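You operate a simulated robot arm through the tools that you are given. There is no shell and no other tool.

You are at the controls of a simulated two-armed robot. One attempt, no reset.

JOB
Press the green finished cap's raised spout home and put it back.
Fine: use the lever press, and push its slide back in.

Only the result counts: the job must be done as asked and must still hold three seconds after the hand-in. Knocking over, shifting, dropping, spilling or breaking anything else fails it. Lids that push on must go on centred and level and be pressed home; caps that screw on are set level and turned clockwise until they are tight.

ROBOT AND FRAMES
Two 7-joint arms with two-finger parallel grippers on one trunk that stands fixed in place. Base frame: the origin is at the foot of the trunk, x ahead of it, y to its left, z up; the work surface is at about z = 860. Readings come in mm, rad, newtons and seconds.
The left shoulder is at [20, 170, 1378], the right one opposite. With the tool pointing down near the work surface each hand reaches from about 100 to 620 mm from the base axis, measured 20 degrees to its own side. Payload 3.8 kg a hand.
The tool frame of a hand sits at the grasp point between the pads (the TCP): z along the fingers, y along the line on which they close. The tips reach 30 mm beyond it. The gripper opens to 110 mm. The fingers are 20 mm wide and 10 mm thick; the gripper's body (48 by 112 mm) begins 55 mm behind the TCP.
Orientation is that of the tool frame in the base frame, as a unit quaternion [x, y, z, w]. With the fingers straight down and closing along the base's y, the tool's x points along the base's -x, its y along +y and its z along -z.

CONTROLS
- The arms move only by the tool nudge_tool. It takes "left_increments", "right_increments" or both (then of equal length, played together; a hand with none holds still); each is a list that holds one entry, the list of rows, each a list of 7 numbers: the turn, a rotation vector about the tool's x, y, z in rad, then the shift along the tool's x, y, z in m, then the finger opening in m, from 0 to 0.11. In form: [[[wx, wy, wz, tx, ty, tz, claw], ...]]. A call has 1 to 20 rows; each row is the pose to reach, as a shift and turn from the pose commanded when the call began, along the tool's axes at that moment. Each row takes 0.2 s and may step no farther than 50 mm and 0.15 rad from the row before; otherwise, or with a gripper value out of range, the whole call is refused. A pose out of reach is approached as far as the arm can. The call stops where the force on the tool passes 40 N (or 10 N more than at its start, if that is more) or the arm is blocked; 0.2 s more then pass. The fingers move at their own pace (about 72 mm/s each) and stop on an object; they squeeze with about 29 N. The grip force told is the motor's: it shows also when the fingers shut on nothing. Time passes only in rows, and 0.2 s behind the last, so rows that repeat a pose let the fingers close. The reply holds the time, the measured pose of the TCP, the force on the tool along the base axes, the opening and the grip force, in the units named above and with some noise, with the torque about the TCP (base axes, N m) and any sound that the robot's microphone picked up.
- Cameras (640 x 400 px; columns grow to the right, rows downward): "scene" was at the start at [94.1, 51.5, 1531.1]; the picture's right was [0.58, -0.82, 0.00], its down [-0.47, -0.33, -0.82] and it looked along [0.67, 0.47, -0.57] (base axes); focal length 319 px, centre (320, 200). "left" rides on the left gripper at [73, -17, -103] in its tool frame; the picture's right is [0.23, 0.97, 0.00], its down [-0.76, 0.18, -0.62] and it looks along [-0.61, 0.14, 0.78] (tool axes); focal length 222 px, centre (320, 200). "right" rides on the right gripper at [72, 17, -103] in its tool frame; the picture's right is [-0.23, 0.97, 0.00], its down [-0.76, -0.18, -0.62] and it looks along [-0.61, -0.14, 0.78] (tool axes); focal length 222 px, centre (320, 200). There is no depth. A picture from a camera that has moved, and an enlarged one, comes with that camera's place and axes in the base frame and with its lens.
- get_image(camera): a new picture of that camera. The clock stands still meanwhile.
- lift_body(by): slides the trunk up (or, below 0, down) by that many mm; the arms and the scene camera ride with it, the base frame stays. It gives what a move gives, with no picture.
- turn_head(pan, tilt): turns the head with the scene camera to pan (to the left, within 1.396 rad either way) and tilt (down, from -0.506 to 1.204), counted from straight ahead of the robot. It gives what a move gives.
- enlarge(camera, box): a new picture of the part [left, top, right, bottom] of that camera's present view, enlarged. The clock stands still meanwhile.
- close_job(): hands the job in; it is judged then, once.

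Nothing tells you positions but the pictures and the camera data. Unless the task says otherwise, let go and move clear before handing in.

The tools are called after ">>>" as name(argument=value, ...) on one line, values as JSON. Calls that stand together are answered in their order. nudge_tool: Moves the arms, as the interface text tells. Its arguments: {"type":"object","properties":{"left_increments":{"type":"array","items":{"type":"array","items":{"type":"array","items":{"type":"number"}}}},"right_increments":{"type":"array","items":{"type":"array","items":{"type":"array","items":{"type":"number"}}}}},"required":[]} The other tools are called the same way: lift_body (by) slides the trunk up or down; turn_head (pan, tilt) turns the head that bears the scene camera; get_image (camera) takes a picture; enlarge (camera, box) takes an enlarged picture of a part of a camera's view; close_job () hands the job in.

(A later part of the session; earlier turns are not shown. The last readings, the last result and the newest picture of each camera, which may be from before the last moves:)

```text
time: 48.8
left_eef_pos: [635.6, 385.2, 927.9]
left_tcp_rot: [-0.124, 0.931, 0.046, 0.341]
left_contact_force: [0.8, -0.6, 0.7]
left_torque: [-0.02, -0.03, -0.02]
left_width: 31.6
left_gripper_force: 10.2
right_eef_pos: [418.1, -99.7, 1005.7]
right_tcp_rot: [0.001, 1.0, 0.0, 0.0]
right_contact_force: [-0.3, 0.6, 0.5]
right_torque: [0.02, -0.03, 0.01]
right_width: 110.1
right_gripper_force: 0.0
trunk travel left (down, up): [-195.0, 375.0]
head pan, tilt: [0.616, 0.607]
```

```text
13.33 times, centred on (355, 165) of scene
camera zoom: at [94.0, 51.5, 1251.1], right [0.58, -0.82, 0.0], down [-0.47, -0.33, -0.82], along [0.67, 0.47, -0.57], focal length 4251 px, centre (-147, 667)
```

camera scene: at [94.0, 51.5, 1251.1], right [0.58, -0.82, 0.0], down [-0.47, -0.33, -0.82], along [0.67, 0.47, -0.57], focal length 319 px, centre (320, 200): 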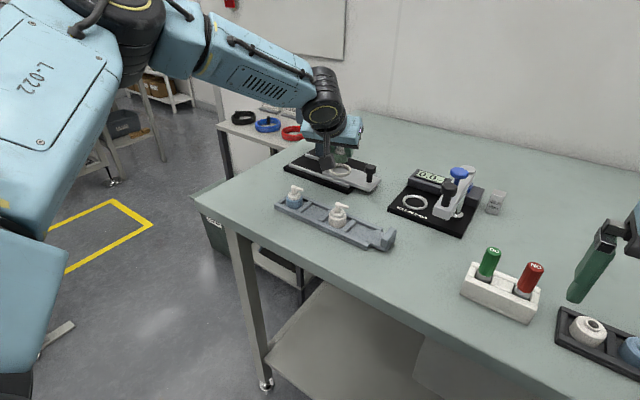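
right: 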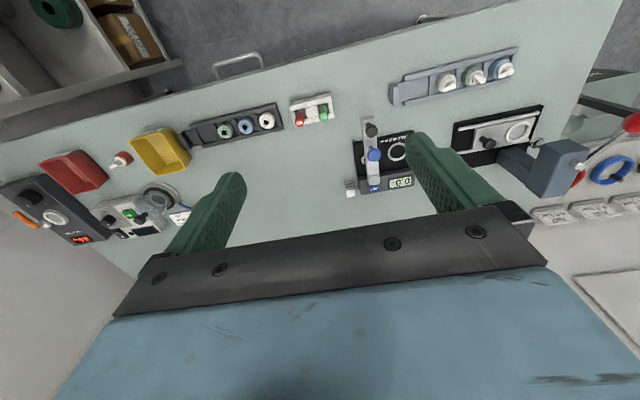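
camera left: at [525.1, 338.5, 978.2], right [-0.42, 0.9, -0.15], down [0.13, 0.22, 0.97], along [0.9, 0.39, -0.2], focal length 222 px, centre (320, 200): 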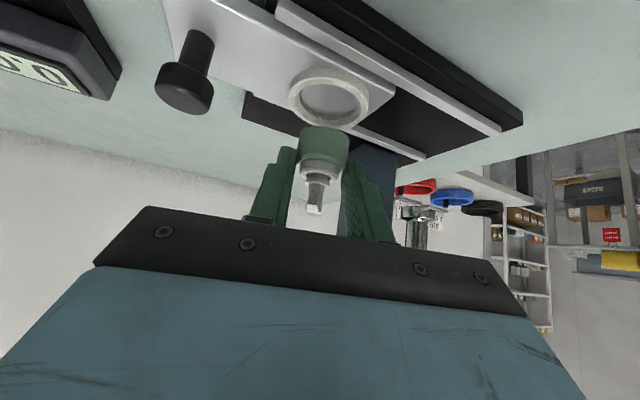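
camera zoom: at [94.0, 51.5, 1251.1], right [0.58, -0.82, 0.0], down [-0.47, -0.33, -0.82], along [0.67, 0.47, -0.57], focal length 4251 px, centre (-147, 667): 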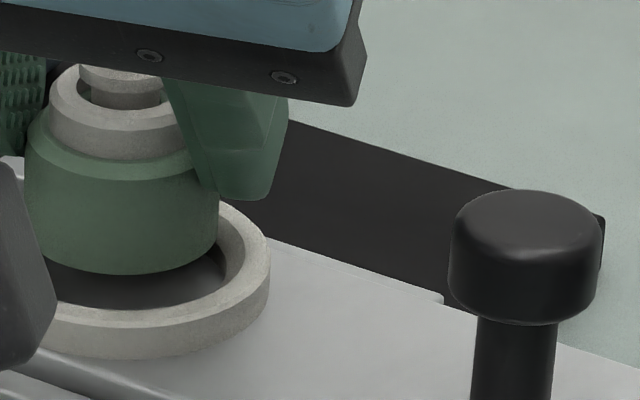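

The left and scene views look from nearly the same direction, so height and x are hard to separate. I'll bring the right hand around as a side camera looking along +y.

>>> nudge_tool(right_increments=[[[0, 0, -0.143, -0.009, 0.014, 0, 0.11], [0, 0, -0.286, -0.018, 0.029, 0, 0.11], [0, 0, -0.428, -0.028, 0.043, 0, 0.11], [0, 0, -0.571, -0.037, 0.058, 0, 0.11], [0, 0, -0.714, -0.046, 0.073, 0, 0.11], [0, 0, -0.857, -0.056, 0.087, 0, 0.11], [0, 0, -1.0, -0.065, 0.102, 0, 0.11], [0, 0, -1.142, -0.074, 0.116, 0, 0.11], [0, 0, -1.285, -0.083, 0.131, 0, 0.11], [0, 0, -1.428, -0.093, 0.145, 0, 0.11], [0, 0, -1.571, -0.102, 0.16, 0, 0.11], [0, 0, -1.571, -0.102, 0.16, 0, 0.11]]])

>>> nudge_tool(right_increments=[[[0, -0.14, 0, 0, 0, 0, 0.11], [0, -0.28, 0, 0, 0, 0, 0.11], [0, -0.42, 0, 0, 0, 0, 0.11], [0, -0.56, 0, 0, 0, 0, 0.11], [0, -0.698, 0, 0, 0, 0, 0.11], [0, -0.698, 0, 0, 0, 0, 0.11]]])

>>> get_image(camera="right")

```text
time: 51.4
left_eef_pos: [637.4, 384.4, 928.0]
left_tcp_rot: [-0.123, 0.931, 0.045, 0.341]
left_contact_force: [0.2, -0.3, 0.9]
left_torque: [0.0, -0.03, 0.02]
left_width: 31.9
left_gripper_force: 10.1
right_eef_pos: [521.1, 60.5, 1005.8]
right_tcp_rot: [0.707, -0.707, 0.0, 0.0]
right_contact_force: [0.2, -0.1, -0.1]
right_torque: [-0.02, -0.01, 0.0]
right_width: 109.8
right_gripper_force: 0.1
trunk travel left (down, up): [-195.0, 375.0]
head pan, tilt: [0.616, 0.607]
```

```text
time: 52.8
left_eef_pos: [636.7, 383.9, 929.6]
left_tcp_rot: [-0.123, 0.931, 0.045, 0.342]
left_contact_force: [-0.1, -0.5, -1.4]
left_torque: [-0.01, 0.01, -0.02]
left_width: 31.7
left_gripper_force: 9.6
right_eef_pos: [519.0, 59.5, 1005.6]
right_tcp_rot: [0.664, -0.664, -0.242, -0.242]
right_contact_force: [-0.1, 0.2, 0.1]
right_torque: [0.04, -0.01, -0.02]
right_width: 110.2
right_gripper_force: 0.0
trunk travel left (down, up): [-195.0, 375.0]
head pan, tilt: [0.616, 0.607]
```

```text
taken
camera right: at [502.6, -61.7, 1038.4], right [-0.97, 0.17, 0.15], down [0.18, 0.18, 0.97], along [0.14, 0.97, -0.21], focal length 222 px, centre (320, 200)
```

right: 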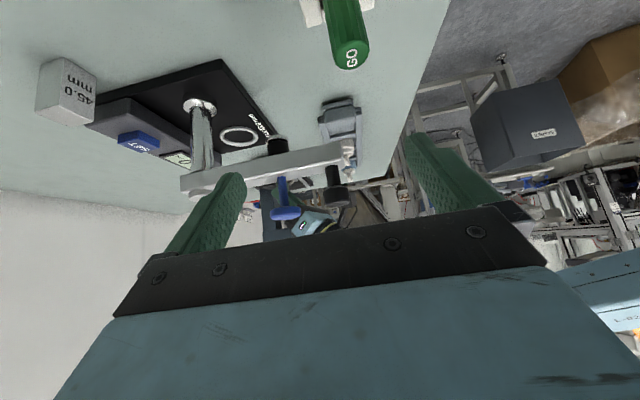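

The gauge's arm blocks that line of sight, so I'll raise the right hand.

>>> nudge_tool(right_increments=[[[0, 0, 0, -0.019, 0, -0.023, 0.11], [0, 0, 0, -0.0385, 0, -0.046, 0.11], [0, 0, 0, -0.058, 0, -0.069, 0.11], [0, 0, 0, -0.058, 0, -0.069, 0.11]]])

>>> get_image(camera="right")

```text
time: 53.8
left_eef_pos: [636.0, 384.9, 929.0]
left_tcp_rot: [-0.123, 0.931, 0.045, 0.342]
left_contact_force: [-0.4, -0.1, -0.1]
left_torque: [0.01, 0.01, 0.02]
left_width: 31.5
left_gripper_force: 9.9
right_eef_pos: [520.4, 58.8, 1097.5]
right_tcp_rot: [0.665, -0.664, -0.243, -0.241]
right_contact_force: [-0.8, 0.2, 0.1]
right_torque: [-0.01, -0.02, 0.0]
right_width: 109.9
right_gripper_force: 0.1
trunk travel left (down, up): [-195.0, 375.0]
head pan, tilt: [0.616, 0.607]
```

```text
taken
camera right: at [503.9, -60.9, 1130.0], right [-0.97, 0.17, 0.15], down [0.18, 0.18, 0.97], along [0.14, 0.97, -0.21], focal length 222 px, centre (320, 200)
```

right: 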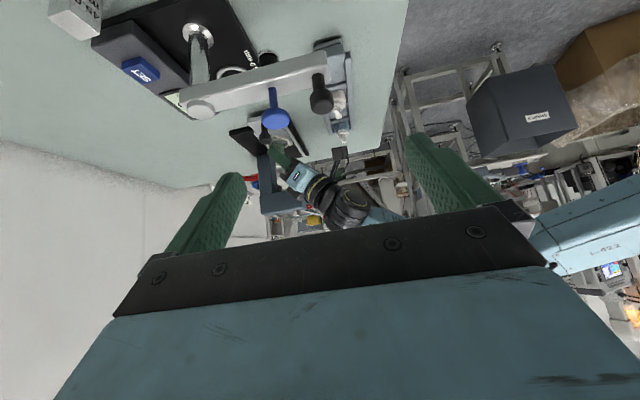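

>>> enlarge(camera="right", box=[225, 100, 325, 180])

```text
5.00 times, centred on (275, 140) of right
camera zoom: at [503.9, -60.9, 1130.0], right [-0.97, 0.17, 0.15], down [0.18, 0.18, 0.97], along [0.14, 0.97, -0.21], focal length 1111 px, centre (545, 500)
```

zoom: 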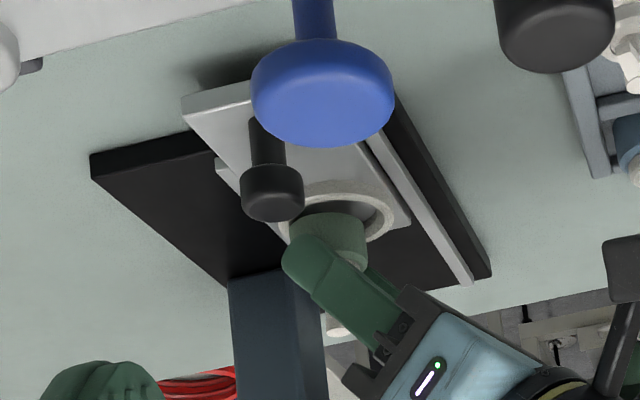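

>>> enlarge(camera="right", box=[264, 130, 314, 170])

```text
10.00 times, centred on (289, 150) of right
camera zoom: at [503.9, -60.9, 1130.0], right [-0.97, 0.17, 0.15], down [0.18, 0.18, 0.97], along [0.14, 0.97, -0.21], focal length 2221 px, centre (630, 700)
```

zoom: 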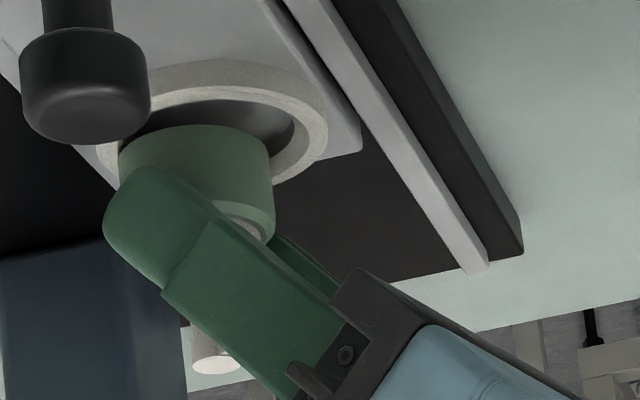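

The side view shows the cap about 5 mm too far in +x and nearly 3 mm in +y, hovering about 3 mm above the rim. I'll correct that and re-check.

>>> nudge_tool(left_increments=[[[0, 0, 0, 0.0022, -0.0007, -0.0019, 0.01], [0, 0, 0, 0.0044, -0.0014, -0.0037, 0.01], [0, 0, 0, 0.0044, -0.0014, -0.0037, 0.01]]])

>>> enlarge(camera="right", box=[264, 130, 314, 170])

>>> enlarge(camera="left", box=[275, 85, 375, 165])

>>> enlarge(camera="scene", box=[335, 150, 375, 180])

```text
time: 54.6
left_eef_pos: [631.3, 381.7, 930.1]
left_tcp_rot: [-0.123, 0.93, 0.045, 0.342]
left_contact_force: [0.2, 0.2, 0.5]
left_torque: [0.03, -0.02, 0.03]
left_width: 31.6
left_gripper_force: 10.2
right_eef_pos: [521.6, 60.5, 1097.6]
right_tcp_rot: [0.665, -0.664, -0.242, -0.242]
right_contact_force: [0.5, 0.1, 1.2]
right_torque: [0.03, -0.03, 0.03]
right_width: 109.9
right_gripper_force: 0.0
trunk travel left (down, up): [-195.0, 375.0]
head pan, tilt: [0.616, 0.607]
```

```text
10.00 times, centred on (289, 150) of right
camera zoom: at [503.8, -60.8, 1129.7], right [-0.97, 0.17, 0.15], down [0.18, 0.18, 0.97], along [0.14, 0.97, -0.21], focal length 2221 px, centre (630, 700)
```

zoom: 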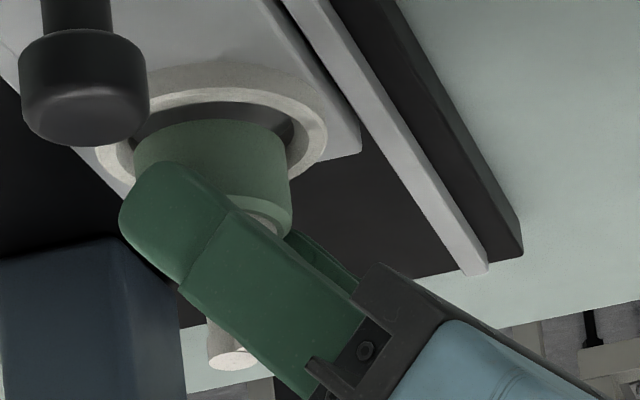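

```text
5.00 times, centred on (325, 125) of left
camera zoom: at [518.3, 335.3, 961.5], right [-0.42, 0.9, -0.15], down [0.13, 0.22, 0.97], along [0.9, 0.39, -0.2], focal length 1111 px, centre (295, 575)
```

zoom: 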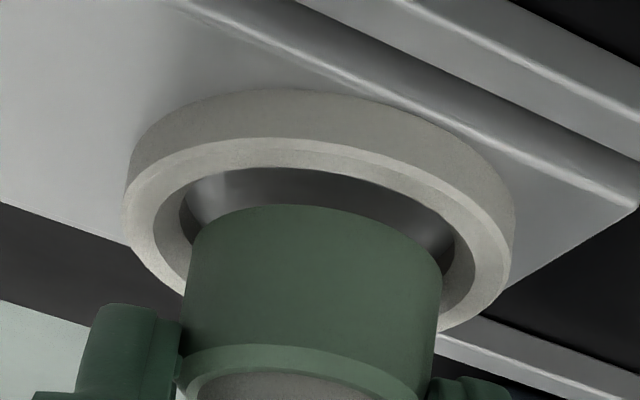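

```text
13.33 times, centred on (355, 165) of scene
camera zoom: at [94.1, 51.5, 1251.1], right [0.58, -0.82, 0.0], down [-0.47, -0.33, -0.82], along [0.67, 0.47, -0.57], focal length 4251 px, centre (-147, 667)
```

zoom: 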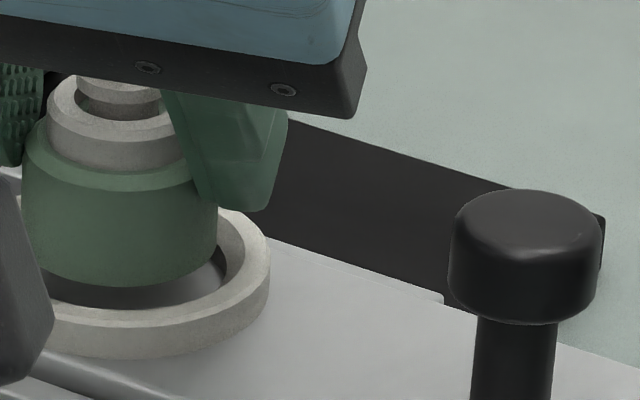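

All three views now show the cap concentric with the ring, about 3 mm above it. I'll lower it gently into the seat.

>>> nudge_tool(left_increments=[[[0, 0, 0, 0.0013, 0.0003, 0.0015, 0.01], [0, 0, 0, 0.0026, 0.0003, 0.003, 0.01], [0, 0, 0, 0.0039, 0.0003, 0.0046, 0.01], [0, 0, 0, 0.0045, 0.0003, 0.0053, 0.01], [0, 0, 0, 0.0045, 0.0003, 0.0053, 0.01]]])

>>> enlarge(camera="right", box=[264, 130, 314, 170])

>>> enlarge(camera="left", box=[275, 85, 375, 165])

```text
time: 55.8
left_eef_pos: [631.5, 382.8, 922.3]
left_tcp_rot: [-0.123, 0.931, 0.045, 0.342]
left_contact_force: [-1.5, -0.8, 0.6]
left_torque: [0.0, 0.02, -0.01]
left_width: 31.9
left_gripper_force: 10.1
right_eef_pos: [520.6, 60.1, 1096.3]
right_tcp_rot: [0.665, -0.664, -0.242, -0.242]
right_contact_force: [0.8, 0.0, -0.2]
right_torque: [0.03, 0.02, 0.01]
right_width: 110.0
right_gripper_force: 0.0
trunk travel left (down, up): [-195.0, 375.0]
head pan, tilt: [0.616, 0.607]
```

```text
10.00 times, centred on (289, 150) of right
camera zoom: at [503.7, -61.0, 1129.7], right [-0.97, 0.17, 0.15], down [0.18, 0.18, 0.97], along [0.14, 0.97, -0.21], focal length 2221 px, centre (630, 700)
```

zoom: 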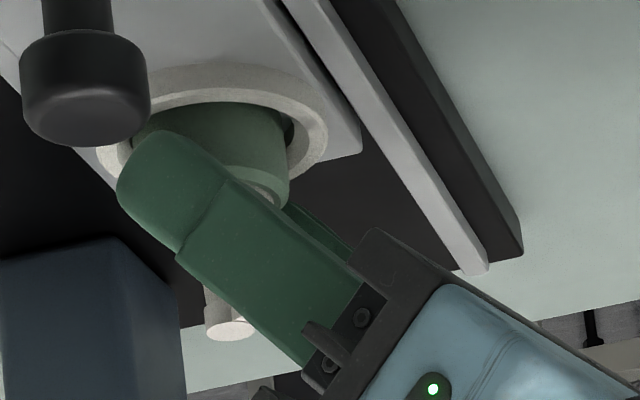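

```text
5.00 times, centred on (325, 125) of left
camera zoom: at [518.2, 335.4, 954.5], right [-0.42, 0.9, -0.15], down [0.13, 0.22, 0.97], along [0.9, 0.39, -0.2], focal length 1111 px, centre (295, 575)
```

zoom: 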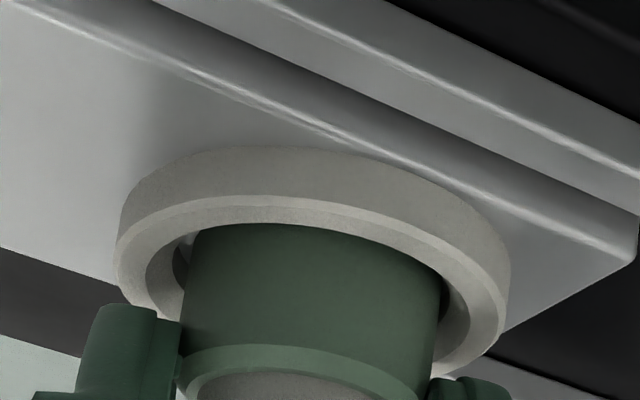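

The cap has entered the ring. I'll continue in small steps until it touches the seat.

>>> nudge_tool(left_increments=[[[0, 0, 0, 0.0006, 0, 0.0008, 0.01], [0, 0, 0, 0.0013, 0, 0.0015, 0.01], [0, 0, 0, 0.0013, 0, 0.0015, 0.01]]])

```text
time: 56.6
left_eef_pos: [630.8, 383.8, 921.5]
left_tcp_rot: [-0.123, 0.931, 0.045, 0.342]
left_contact_force: [0.3, 0.1, 3.1]
left_torque: [0.03, -0.07, -0.01]
left_width: 31.5
left_gripper_force: 9.6
right_eef_pos: [520.6, 60.8, 1097.0]
right_tcp_rot: [-0.664, 0.665, 0.242, 0.243]
right_contact_force: [0.0, 0.0, -0.2]
right_torque: [-0.01, 0.0, -0.03]
right_width: 110.2
right_gripper_force: 0.1
trunk travel left (down, up): [-195.0, 375.0]
head pan, tilt: [0.616, 0.607]
```

>>> nudge_tool(left_increments=[[[0, 0, 0, 0.0003, 0, 0.0004, 0.01], [0, 0, 0, 0.0006, 0, 0.0008, 0.01], [0, 0, 0, 0.0006, 0, 0.0008, 0.01]]])

>>> enlarge(camera="left", box=[275, 85, 375, 165])

>>> enlarge(camera="scene", box=[335, 145, 375, 175])

```text
time: 57.4
left_eef_pos: [630.8, 382.4, 920.3]
left_tcp_rot: [-0.123, 0.93, 0.045, 0.343]
left_contact_force: [1.1, -0.3, 8.6]
left_torque: [0.01, -0.16, 0.01]
left_width: 32.0
left_gripper_force: 10.1
right_eef_pos: [522.2, 59.9, 1097.3]
right_tcp_rot: [0.665, -0.664, -0.241, -0.242]
right_contact_force: [-0.2, -0.8, -0.1]
right_torque: [0.0, 0.02, 0.02]
right_width: 109.8
right_gripper_force: 0.1
trunk travel left (down, up): [-195.0, 375.0]
head pan, tilt: [0.616, 0.607]
```

```text
5.00 times, centred on (325, 125) of left
camera zoom: at [517.7, 335.1, 952.3], right [-0.42, 0.9, -0.15], down [0.12, 0.22, 0.97], along [0.9, 0.39, -0.2], focal length 1111 px, centre (295, 575)
```

zoom: 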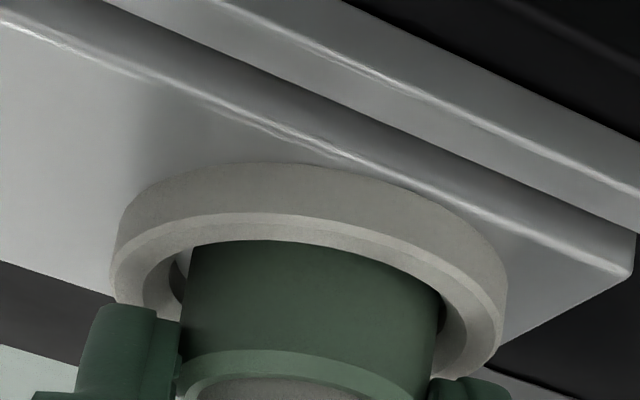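

```text
13.33 times, centred on (355, 160) of scene
camera zoom: at [93.4, 51.1, 1251.2], right [0.58, -0.82, 0.0], down [-0.47, -0.33, -0.82], along [0.67, 0.47, -0.57], focal length 4251 px, centre (-147, 733)
```

zoom: 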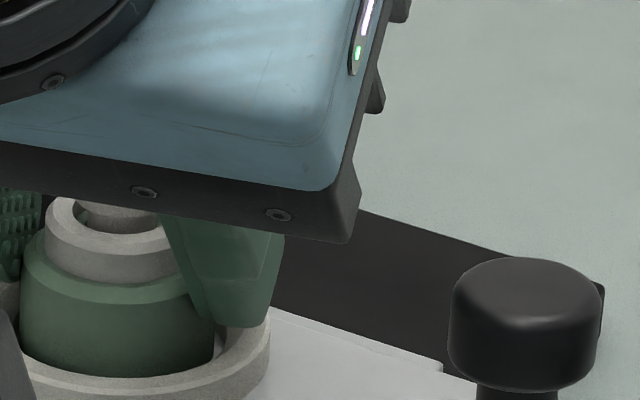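

Seated, with 8.6 N of contact. I'll open and back out along the finger axis.

>>> nudge_tool(left_increments=[[[0, 0, 0, 0, 0, 0, 0.02], [0, 0, 0, -0.0005, 0, -0.0006, 0.035], [0, 0, 0, -0.0005, 0, -0.0006, 0.05], [0, 0, 0, -0.0005, 0, -0.0006, 0.05], [0, 0, 0, -0.0005, 0, -0.02, 0.05], [0, 0, 0, -0.0005, 0, -0.045, 0.05], [0, 0, 0, -0.0005, 0, -0.075, 0.05], [0, 0, 0, -0.0005, 0, -0.075, 0.05]]])

>>> enlarge(camera="left", box=[220, 50, 420, 220])

>>> enlarge(camera="scene", box=[300, 130, 390, 200])

>>> enlarge(camera="right", box=[250, 110, 330, 174])

```text
time: 59.2
left_eef_pos: [582.3, 368.3, 975.6]
left_tcp_rot: [-0.124, 0.931, 0.046, 0.341]
left_contact_force: [0.1, -0.6, -0.1]
left_torque: [0.02, -0.02, 0.0]
left_width: 49.8
left_gripper_force: 0.1
right_eef_pos: [522.1, 60.5, 1096.4]
right_tcp_rot: [0.665, -0.664, -0.242, -0.242]
right_contact_force: [0.0, -0.1, 0.6]
right_torque: [0.01, 0.02, 0.0]
right_width: 110.1
right_gripper_force: 0.1
trunk travel left (down, up): [-195.0, 375.0]
head pan, tilt: [0.616, 0.607]
```

```text
2.35 times, centred on (320, 135) of left
camera zoom: at [469.7, 321.7, 1009.1], right [-0.42, 0.9, -0.15], down [0.13, 0.22, 0.97], along [0.9, 0.39, -0.2], focal length 523 px, centre (320, 353)
```

zoom: 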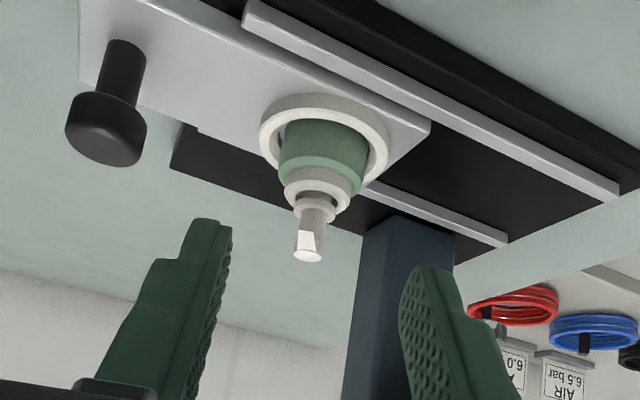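

```text
5.71 times, centred on (345, 165) of scene
camera zoom: at [94.2, 51.6, 1251.0], right [0.58, -0.82, 0.0], down [-0.47, -0.33, -0.82], along [0.67, 0.47, -0.57], focal length 1822 px, centre (177, 400)
```

zoom: 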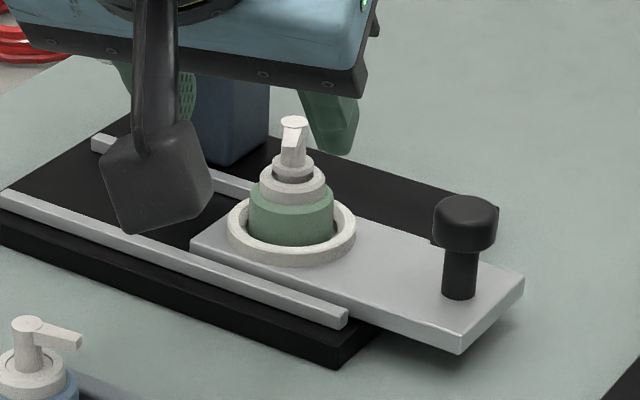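

```text
6.25 times, centred on (290, 142) of right
camera zoom: at [504.0, -60.7, 1129.6], right [-0.97, 0.17, 0.15], down [0.18, 0.18, 0.97], along [0.14, 0.97, -0.21], focal length 1388 px, centre (508, 562)
```

zoom: 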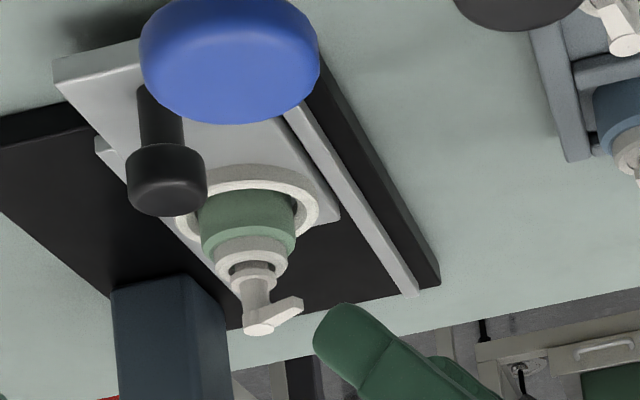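

The cap is seated level and centred in the ring. I'll close the fingers and come to the -y side of the knob to push the slide in.

>>> nudge_tool(left_increments=[[[0.057, 0, 0.066, 0.0061, -0.0299, -0.0052, 0.03], [0.113, 0, 0.133, 0.0122, -0.0599, -0.0104, 0.01], [0.17, 0, 0.1995, 0.0183, -0.0898, -0.0156, 0], [0.17, 0, 0.1995, 0.0157, -0.0964, 0.0194, 0], [0.17, 0, 0.1995, 0.0132, -0.103, 0.0544, 0], [0.17, 0, 0.1995, 0.0132, -0.103, 0.0544, 0]]])

>>> enlarge(camera="left", box=[220, 50, 460, 220])

>>> enlarge(camera="scene", box=[280, 110, 420, 210])

```text
time: 60.6
left_eef_pos: [637.3, 276.1, 927.5]
left_tcp_rot: [0.0, 0.939, 0.0, 0.345]
left_contact_force: [0.1, 0.4, -0.7]
left_torque: [0.0, -0.02, 0.0]
left_width: 0.0
left_gripper_force: 29.0
right_eef_pos: [521.8, 60.8, 1096.4]
right_tcp_rot: [-0.664, 0.664, 0.242, 0.242]
right_contact_force: [-0.3, 0.5, 0.3]
right_torque: [-0.02, 0.03, -0.01]
right_width: 110.1
right_gripper_force: 0.1
trunk travel left (down, up): [-195.0, 375.0]
head pan, tilt: [0.616, 0.607]
```

```text
2.35 times, centred on (340, 135) of left
camera zoom: at [514.9, 260.6, 960.2], right [-0.17, 0.97, -0.15], down [0.18, 0.18, 0.97], along [0.97, 0.14, -0.2], focal length 523 px, centre (273, 353)
```

zoom: 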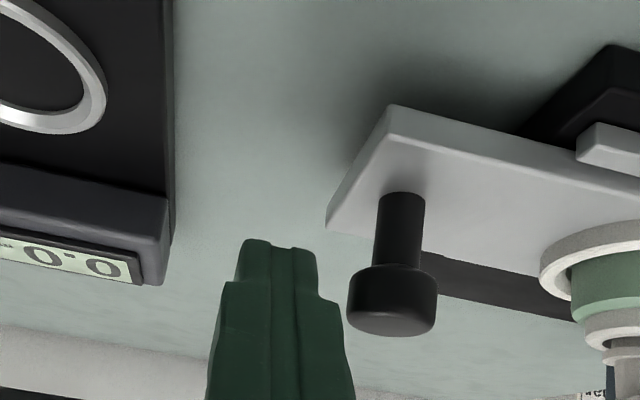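

```text
4.00 times, centred on (350, 160) of scene
camera zoom: at [93.9, 51.3, 1251.1], right [0.58, -0.82, 0.0], down [-0.47, -0.33, -0.82], along [0.67, 0.47, -0.57], focal length 1275 px, centre (200, 360)
```

zoom: 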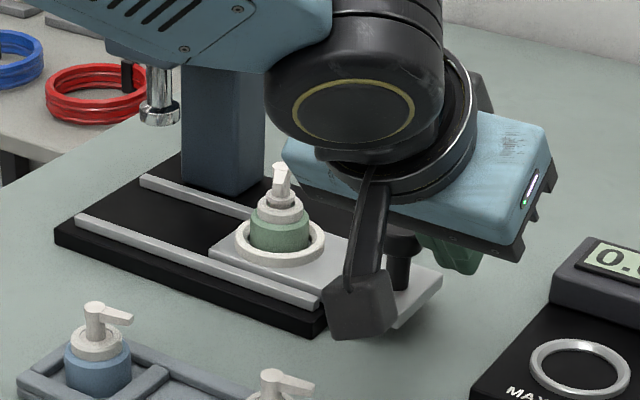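

The finger is about 11 mm from the knob. I'll push +y slowly.

>>> nudge_tool(left_increments=[[[0, 0, 0, 0, 0.006, 0, 0], [0, 0, 0, 0, 0.01, 0, 0], [0, 0, 0, 0, 0.013, 0, 0], [0, 0, 0, 0, 0.017, 0, 0], [0, 0, 0, 0, 0.021, 0, 0], [0, 0, 0, 0, 0.026, 0, 0], [0, 0, 0, 0, 0.031, 0, 0], [0, 0, 0, 0, 0.036, 0, 0], [0, 0, 0, 0, 0.041, 0, 0], [0, 0, 0, 0, 0.046, 0, 0], [0, 0, 0, 0, 0.051, 0, 0], [0, 0, 0, 0, 0.056, 0, 0], [0, 0, 0, 0, 0.061, 0, 0], [0, 0, 0, 0, 0.065, 0, 0], [0, 0, 0, 0, 0.069, 0, 0], [0, 0, 0, 0, 0.073, 0, 0], [0, 0, 0, 0, 0.077, 0, 0], [0, 0, 0, 0, 0.08, 0, 0], [0, 0, 0, 0, 0.082, 0, 0], [0, 0, 0, 0, 0.082, 0, 0]]])

>>> get_image(camera="left")

>>> enlarge(camera="scene", box=[250, 80, 390, 200])

>>> enlarge(camera="right", box=[225, 110, 345, 206])

```text
time: 64.8
left_eef_pos: [635.1, 358.8, 924.1]
left_tcp_rot: [-0.001, 0.939, 0.0, 0.344]
left_contact_force: [0.9, -0.3, -0.5]
left_torque: [0.04, 0.02, -0.01]
left_width: 0.0
left_gripper_force: 28.9
right_eef_pos: [521.0, 61.5, 1097.9]
right_tcp_rot: [-0.664, 0.664, 0.242, 0.242]
right_contact_force: [0.3, -0.1, -0.3]
right_torque: [0.0, 0.0, 0.0]
right_width: 109.9
right_gripper_force: 0.0
trunk travel left (down, up): [-195.0, 375.0]
head pan, tilt: [0.616, 0.607]
```

```text
taken
camera left: at [514.2, 343.3, 957.8], right [-0.17, 0.97, -0.15], down [0.18, 0.18, 0.97], along [0.97, 0.14, -0.2], focal length 222 px, centre (320, 200)
```

left: 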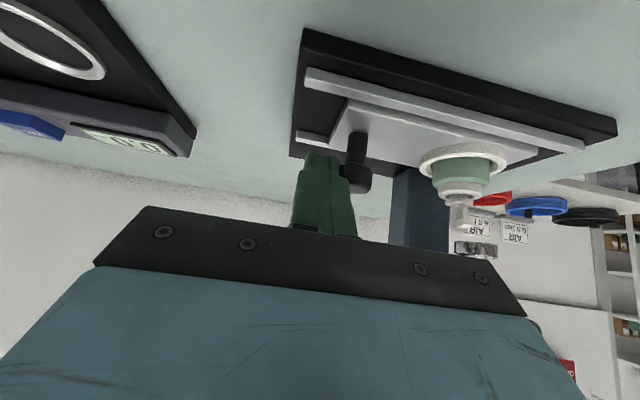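

```text
3.33 times, centred on (320, 140) of scene
camera zoom: at [94.1, 51.4, 1251.1], right [0.58, -0.82, 0.0], down [-0.47, -0.33, -0.82], along [0.67, 0.47, -0.57], focal length 1063 px, centre (320, 400)
```

zoom: 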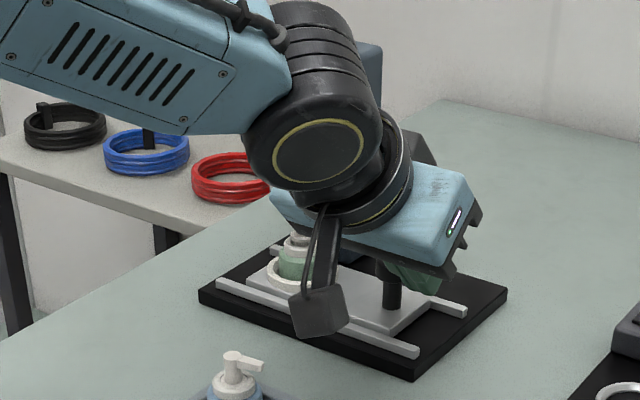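

```text
4.17 times, centred on (285, 158) of right
camera zoom: at [503.9, -60.9, 1129.7], right [-0.97, 0.17, 0.15], down [0.18, 0.18, 0.97], along [0.14, 0.97, -0.21], focal length 926 px, centre (466, 375)
```

zoom: 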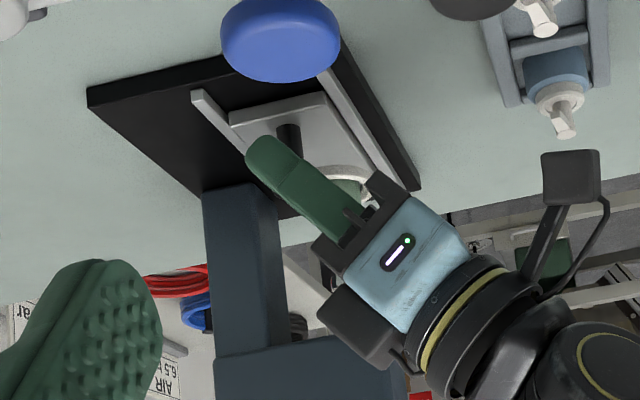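

Moving well, with the cap still seated. I'll continue in smaller steps until the slide meets its stop.

>>> nudge_tool(left_increments=[[[0, 0, 0, 0, 0.003, 0, 0], [0, 0, 0, 0, 0.006, 0, 0], [0, 0, 0, 0, 0.009, 0, 0], [0, 0, 0, 0, 0.011, 0, 0], [0, 0, 0, 0, 0.013, 0, 0], [0, 0, 0, 0, 0.015, 0, 0], [0, 0, 0, 0, 0.017, 0, 0], [0, 0, 0, 0, 0.019, 0, 0], [0, 0, 0, 0, 0.021, 0, 0], [0, 0, 0, 0, 0.021, 0, 0]]])

>>> get_image(camera="left")

>>> enlarge(camera="scene", box=[250, 80, 390, 200])

```text
time: 67.0
left_eef_pos: [635.6, 373.2, 926.4]
left_tcp_rot: [0.003, 0.939, -0.001, 0.343]
left_contact_force: [-6.9, -31.7, -4.6]
left_torque: [-0.43, 0.13, -0.27]
left_width: 0.1
left_gripper_force: 29.5
right_eef_pos: [520.6, 57.8, 1097.8]
right_tcp_rot: [0.665, -0.664, -0.243, -0.243]
right_contact_force: [-0.5, 0.9, -0.2]
right_torque: [0.02, -0.01, -0.01]
right_width: 109.6
right_gripper_force: 0.0
trunk travel left (down, up): [-195.0, 375.0]
head pan, tilt: [0.616, 0.607]
```

```text
taken
camera left: at [513.0, 358.4, 958.4], right [-0.17, 0.97, -0.15], down [0.18, 0.18, 0.97], along [0.97, 0.13, -0.21], focal length 222 px, centre (320, 200)
```

left: 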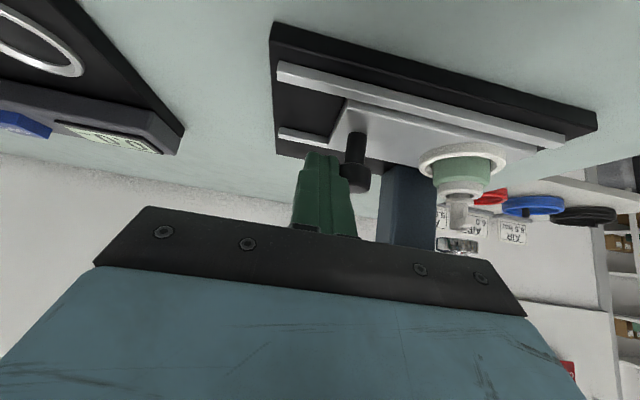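

```text
3.33 times, centred on (320, 140) of scene
camera zoom: at [93.7, 48.2, 1251.2], right [0.58, -0.82, 0.0], down [-0.47, -0.33, -0.82], along [0.67, 0.48, -0.57], focal length 1063 px, centre (320, 400)
```

zoom: 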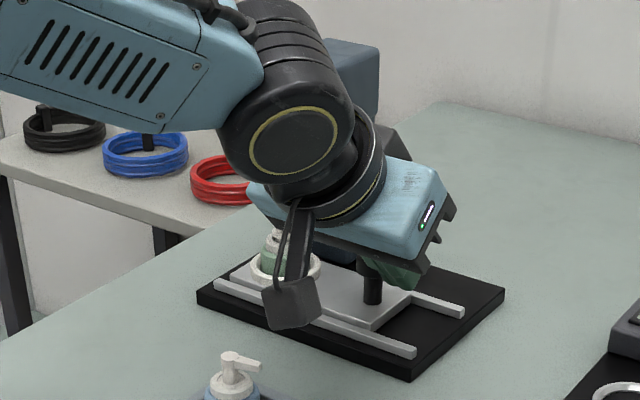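

There's 32 N of resistance, so the slide is at its stop. I'll ease off, retreat, and check the cap is under the ram.

>>> nudge_tool(left_increments=[[[0, 0, 0, 0, -0.01, 0, 0], [0, 0, 0, 0, -0.022, 0, 0], [0, 0, 0, 0, -0.025, -0.025, 0], [0, 0, 0, 0, -0.025, -0.06, 0], [0, 0, 0, 0, -0.025, -0.09, 0], [0, 0, 0, 0, -0.025, -0.09, 0]]])

>>> get_image(camera="left")

>>> enlarge(camera="scene", box=[250, 80, 390, 200])

>>> enlarge(camera="right", box=[225, 110, 345, 206])

```text
time: 68.4
left_eef_pos: [578.1, 356.1, 995.2]
left_tcp_rot: [0.0, 0.939, 0.0, 0.343]
left_contact_force: [0.1, 0.0, 0.2]
left_torque: [-0.01, -0.02, 0.03]
left_width: 0.0
left_gripper_force: 28.7
right_eef_pos: [520.7, 60.1, 1097.0]
right_tcp_rot: [0.665, -0.664, -0.243, -0.242]
right_contact_force: [0.3, 0.2, 0.8]
right_torque: [0.04, -0.01, 0.01]
right_width: 110.2
right_gripper_force: 0.0
trunk travel left (down, up): [-195.0, 375.0]
head pan, tilt: [0.616, 0.607]
```

```text
taken
camera left: at [456.4, 339.8, 1027.5], right [-0.18, 0.97, -0.15], down [0.18, 0.18, 0.97], along [0.97, 0.14, -0.2], focal length 222 px, centre (320, 200)
```

left: 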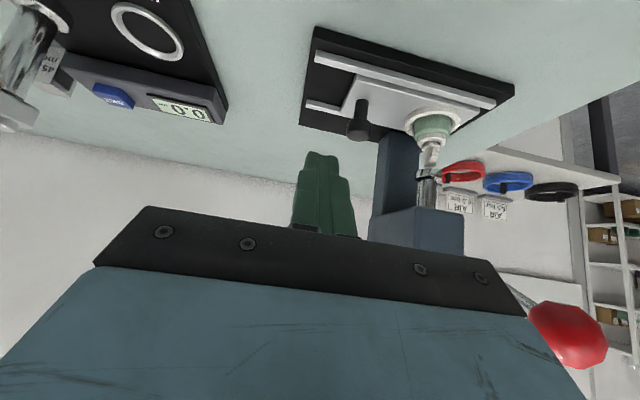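

```text
3.33 times, centred on (320, 140) of scene
camera zoom: at [94.2, 51.5, 1251.0], right [0.58, -0.82, 0.0], down [-0.47, -0.33, -0.82], along [0.67, 0.47, -0.57], focal length 1063 px, centre (320, 400)
```

zoom: 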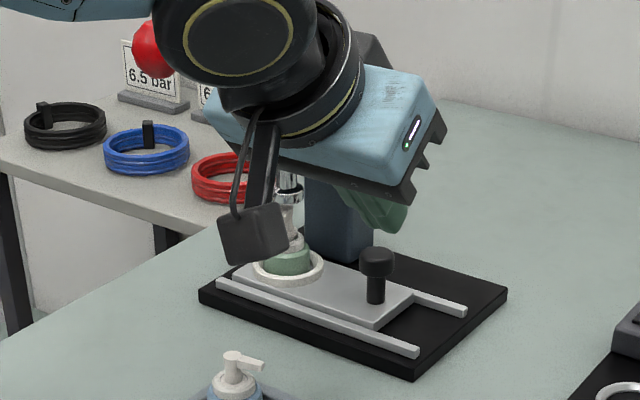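

```text
4.17 times, centred on (285, 158) of right
camera zoom: at [504.0, -60.8, 1129.6], right [-0.97, 0.17, 0.15], down [0.18, 0.18, 0.97], along [0.14, 0.97, -0.21], focal length 926 px, centre (466, 375)
```

zoom: 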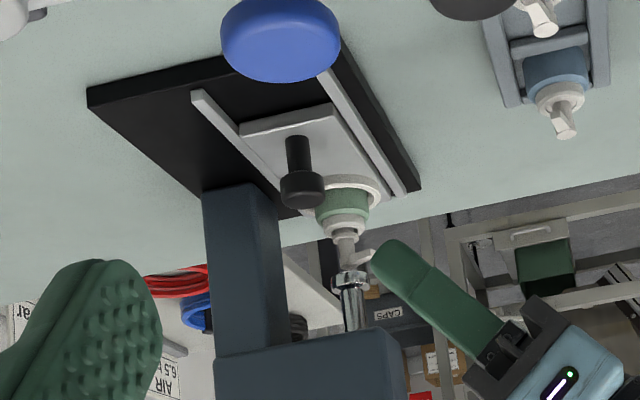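

The cap is under the ram. Next is the lever: I'll bring the left hand back, up and over so I can see the red ball and grip it.

>>> nudge_tool(left_increments=[[[0, 0, 0, 0.0113, 0, -0.0487, 0], [0, 0, 0, 0.001, 0.02, -0.0922, 0], [0, 0, 0, -0.013, 0.055, -0.1197, 0.03], [0, 0, 0, -0.0226, 0.1, -0.1312, 0.06], [0, 0, 0, -0.0342, 0.14, -0.145, 0.06], [0, 0, 0, -0.0342, 0.155, -0.145, 0.06], [0, 0, 0, -0.0342, 0.155, -0.145, 0.06]]])

>>> get_image(camera="left")

>>> get_image(camera="scene")

>>> enlarge(camera="right", box=[225, 130, 375, 250])

```text
time: 70.0
left_eef_pos: [510.3, 508.3, 1128.5]
left_tcp_rot: [-0.001, 0.939, 0.0, 0.345]
left_contact_force: [-0.4, -0.6, -0.3]
left_torque: [-0.01, -0.02, -0.03]
left_width: 60.2
left_gripper_force: 0.0
right_eef_pos: [522.1, 60.1, 1096.1]
right_tcp_rot: [0.665, -0.664, -0.242, -0.241]
right_contact_force: [0.4, -0.1, 0.9]
right_torque: [0.0, -0.02, 0.0]
right_width: 109.8
right_gripper_force: 0.1
trunk travel left (down, up): [-195.0, 375.0]
head pan, tilt: [0.616, 0.607]
```

```text
taken
camera left: at [387.9, 493.2, 1161.2], right [-0.17, 0.97, -0.15], down [0.18, 0.18, 0.97], along [0.97, 0.14, -0.2], focal length 222 px, centre (320, 200)
```

left: 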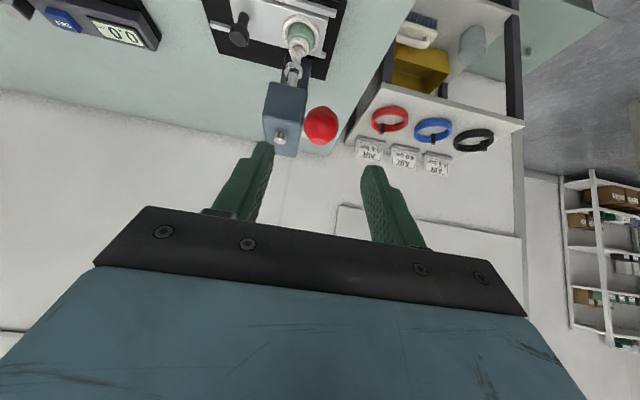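

```text
taken
camera scene: at [94.1, 51.4, 1251.1], right [0.58, -0.82, 0.0], down [-0.47, -0.33, -0.82], along [0.67, 0.47, -0.57], focal length 319 px, centre (320, 200)
```

scene: 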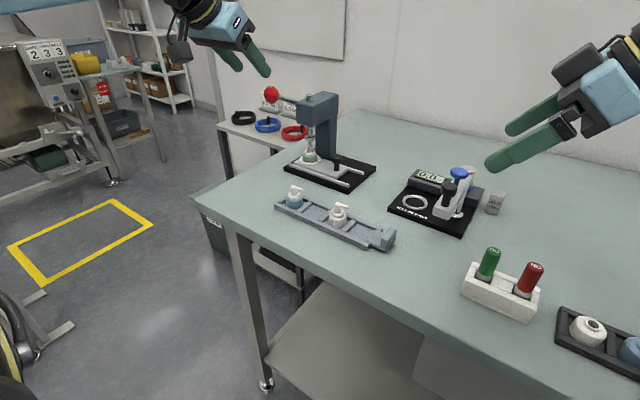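

```text
3.33 times, centred on (300, 190) of right
camera zoom: at [503.9, -60.9, 1129.7], right [-0.97, 0.17, 0.15], down [0.18, 0.18, 0.97], along [0.14, 0.97, -0.21], focal length 740 px, centre (387, 233)
```

zoom: 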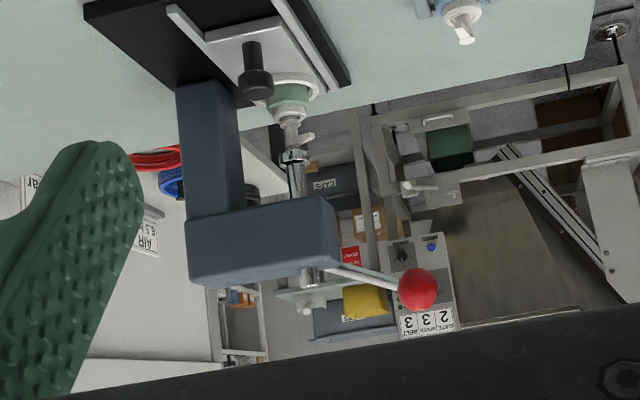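

>>> enlarge(camera="left", box=[240, 20, 380, 180])

>>> enlarge(camera="right", box=[265, 130, 335, 210])

>>> enlarge(camera="scene", box=[255, 70, 365, 190])

```text
2.50 times, centred on (310, 100) of left
camera zoom: at [387.9, 493.2, 1161.2], right [-0.17, 0.97, -0.15], down [0.18, 0.18, 0.97], along [0.97, 0.14, -0.2], focal length 555 px, centre (345, 450)
```

zoom: 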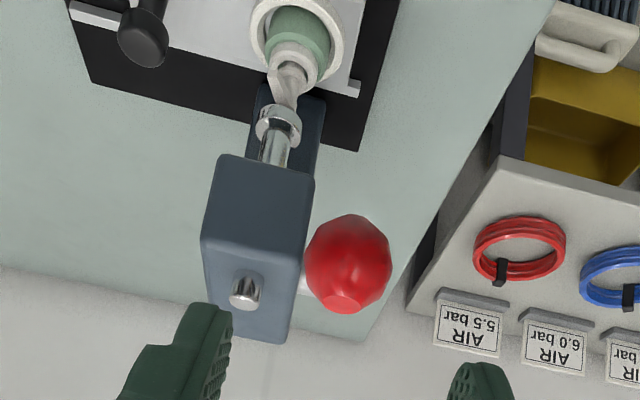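

```text
5.00 times, centred on (300, 170) of right
camera zoom: at [503.9, -60.9, 1129.7], right [-0.97, 0.17, 0.15], down [0.18, 0.18, 0.97], along [0.14, 0.97, -0.21], focal length 1111 px, centre (420, 350)
```

zoom: 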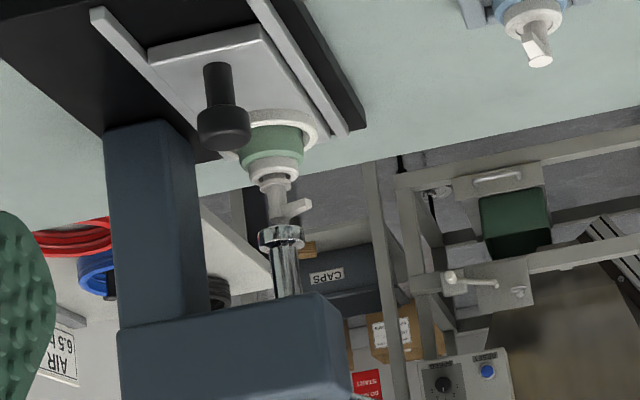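

```text
3.33 times, centred on (310, 130) of scene
camera zoom: at [94.1, 51.4, 1251.1], right [0.58, -0.82, 0.0], down [-0.47, -0.33, -0.82], along [0.67, 0.47, -0.57], focal length 1063 px, centre (353, 433)
```

zoom: 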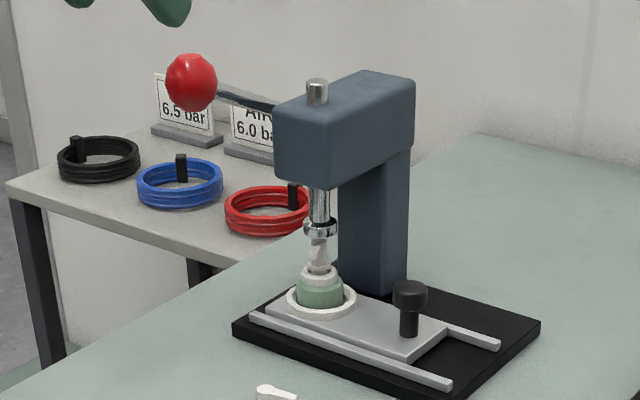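

The ball is at about (569, 510, 1057), and the spout lines up under the ram. I'll advance to straddle the ball and grip it.

>>> nudge_tool(left_increments=[[[0, 0, 0, 0.0003, 0.001, 0.025, 0.06], [0, 0, 0, 0.0006, 0.002, 0.05, 0.06], [0, 0, 0, 0.0008, 0.002, 0.068, 0.06], [0, 0, 0, 0.001, 0.002, 0.082, 0.06], [0, 0, 0, 0.001, 0.002, 0.082, 0.06]]])

>>> get_image(camera="left")

>>> enlarge(camera="right", box=[265, 150, 365, 250])

>>> enlarge(camera="scene", box=[225, 50, 365, 170])

```text
time: 71.2
left_eef_pos: [562.2, 511.8, 1064.0]
left_tcp_rot: [-0.001, 0.939, 0.0, 0.345]
left_contact_force: [0.1, 0.3, -0.4]
left_torque: [0.0, 0.03, -0.02]
left_width: 59.9
left_gripper_force: 0.1
right_eef_pos: [520.2, 60.2, 1097.0]
right_tcp_rot: [0.665, -0.664, -0.242, -0.241]
right_contact_force: [0.9, 0.9, 0.0]
right_torque: [0.01, -0.03, -0.01]
right_width: 110.2
right_gripper_force: 0.0
trunk travel left (down, up): [-195.0, 375.0]
head pan, tilt: [0.616, 0.607]
```

```text
taken
camera left: at [440.2, 496.0, 1096.4], right [-0.17, 0.97, -0.15], down [0.18, 0.18, 0.97], along [0.97, 0.14, -0.2], focal length 222 px, centre (320, 200)
```

left: 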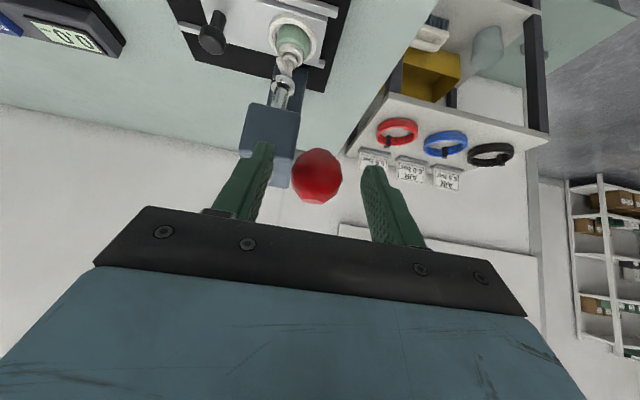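

```text
4.00 times, centred on (315, 200) of right
camera zoom: at [503.8, -60.9, 1129.7], right [-0.97, 0.17, 0.15], down [0.18, 0.18, 0.97], along [0.14, 0.97, -0.21], focal length 888 px, centre (340, 200)
```

zoom: 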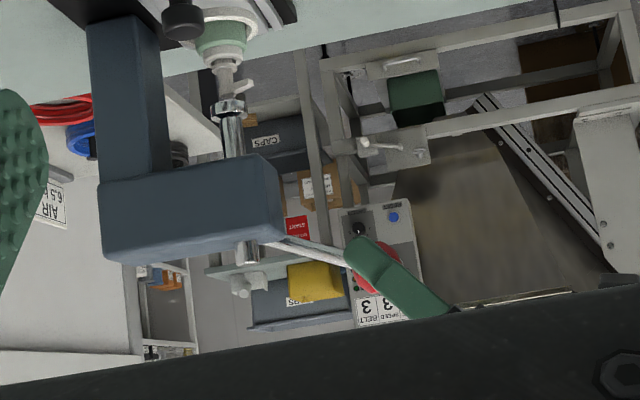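

```text
3.33 times, centred on (295, 110) of scene
camera zoom: at [94.0, 51.5, 1251.1], right [0.58, -0.82, 0.0], down [-0.47, -0.33, -0.82], along [0.67, 0.47, -0.57], focal length 1063 px, centre (403, 500)
```

zoom: 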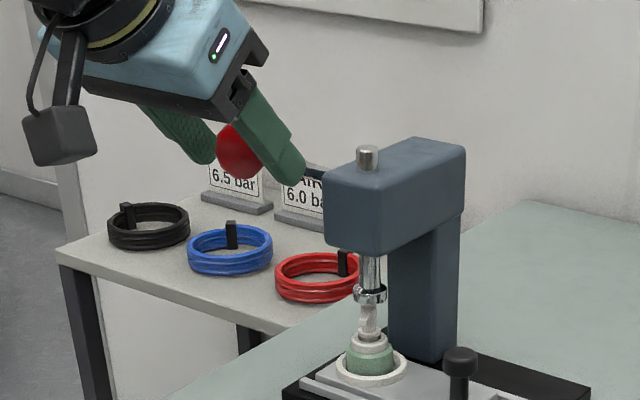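

The ball is centred between the pads. I'll grip it.

>>> nudge_tool(left_increments=[[[0, 0, 0, 0, 0, 0, 0.045], [0, 0, 0, 0, 0, 0, 0.03], [0, 0, 0, 0, 0, 0, 0.015], [0, 0, 0, 0, 0, 0, 0], [0, 0, 0, 0, 0, 0, 0], [0, 0, 0, 0, 0, 0, 0]]])

>>> enlarge(camera="right", box=[265, 150, 365, 250])

```text
time: 72.6
left_eef_pos: [562.1, 510.0, 1065.2]
left_tcp_rot: [0.0, 0.939, -0.001, 0.344]
left_contact_force: [-1.1, -14.7, -5.3]
left_torque: [-0.22, 0.13, -0.18]
left_width: 31.9
left_gripper_force: 45.0
right_eef_pos: [521.3, 59.6, 1098.0]
right_tcp_rot: [0.664, -0.664, -0.243, -0.242]
right_contact_force: [0.7, 0.6, 0.3]
right_torque: [0.01, 0.02, -0.02]
right_width: 110.2
right_gripper_force: 0.1
trunk travel left (down, up): [-195.0, 375.0]
head pan, tilt: [0.616, 0.607]
```

```text
4.00 times, centred on (315, 200) of right
camera zoom: at [504.1, -62.3, 1129.4], right [-0.97, 0.17, 0.15], down [0.18, 0.18, 0.97], along [0.14, 0.97, -0.21], focal length 888 px, centre (340, 200)
```

zoom: 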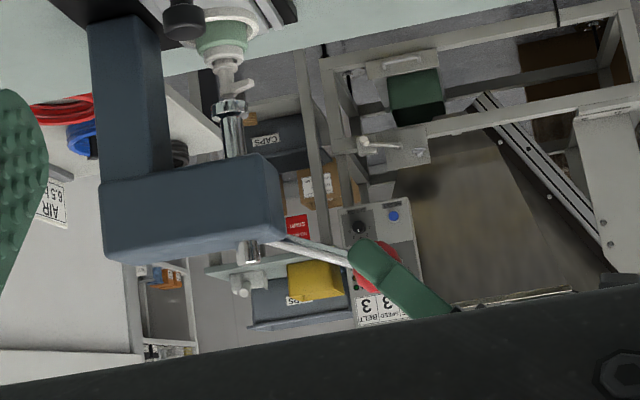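

Gripped, but with some side load, so I'll shift about 2 mm in -y. Then I'll pull the lever down along its arc in stages.

>>> nudge_tool(left_increments=[[[0, 0, 0, 0, -0.002, 0, 0], [0, 0, 0, 0.0035, -0.002, 0.0018, 0], [0, 0, 0, 0.0069, -0.002, 0.0036, 0], [0, 0, 0, 0.0102, -0.002, 0.0056, 0], [0, 0, 0, 0.0135, -0.002, 0.0077, 0], [0, 0, 0, 0.0166, -0.002, 0.0102, 0], [0, 0, 0, 0.0197, -0.002, 0.0126, 0], [0, 0, 0, 0.0226, -0.002, 0.0152, 0], [0, 0, 0, 0.0255, -0.002, 0.0178, 0], [0, 0, 0, 0.0255, -0.002, 0.0178, 0]]])

>>> enlarge(camera="right", box=[265, 150, 365, 250])

>>> enlarge(camera="scene", box=[225, 50, 365, 170])

```text
time: 74.8
left_eef_pos: [551.3, 508.8, 1035.1]
left_tcp_rot: [-0.002, 0.939, 0.0, 0.344]
left_contact_force: [-7.4, 1.9, 12.4]
left_torque: [0.06, -1.26, 0.12]
left_width: 31.8
left_gripper_force: 45.0
right_eef_pos: [519.5, 59.0, 1097.4]
right_tcp_rot: [0.665, -0.664, -0.241, -0.242]
right_contact_force: [-0.1, -0.7, -0.8]
right_torque: [0.0, -0.01, 0.0]
right_width: 110.0
right_gripper_force: 0.2
trunk travel left (down, up): [-195.0, 375.0]
head pan, tilt: [0.616, 0.607]
```

```text
4.00 times, centred on (315, 200) of right
camera zoom: at [502.0, -61.4, 1130.6], right [-0.97, 0.17, 0.14], down [0.18, 0.18, 0.97], along [0.14, 0.97, -0.21], focal length 888 px, centre (340, 200)
```

zoom: 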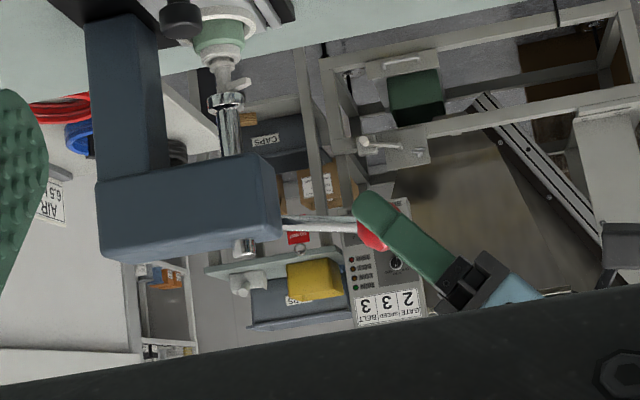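

```text
3.33 times, centred on (295, 110) of scene
camera zoom: at [92.0, 50.9, 1251.3], right [0.58, -0.82, 0.0], down [-0.46, -0.33, -0.82], along [0.67, 0.47, -0.57], focal length 1063 px, centre (403, 500)
```

zoom: 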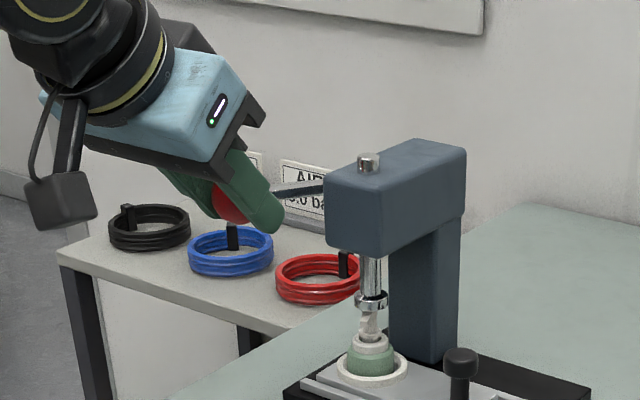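

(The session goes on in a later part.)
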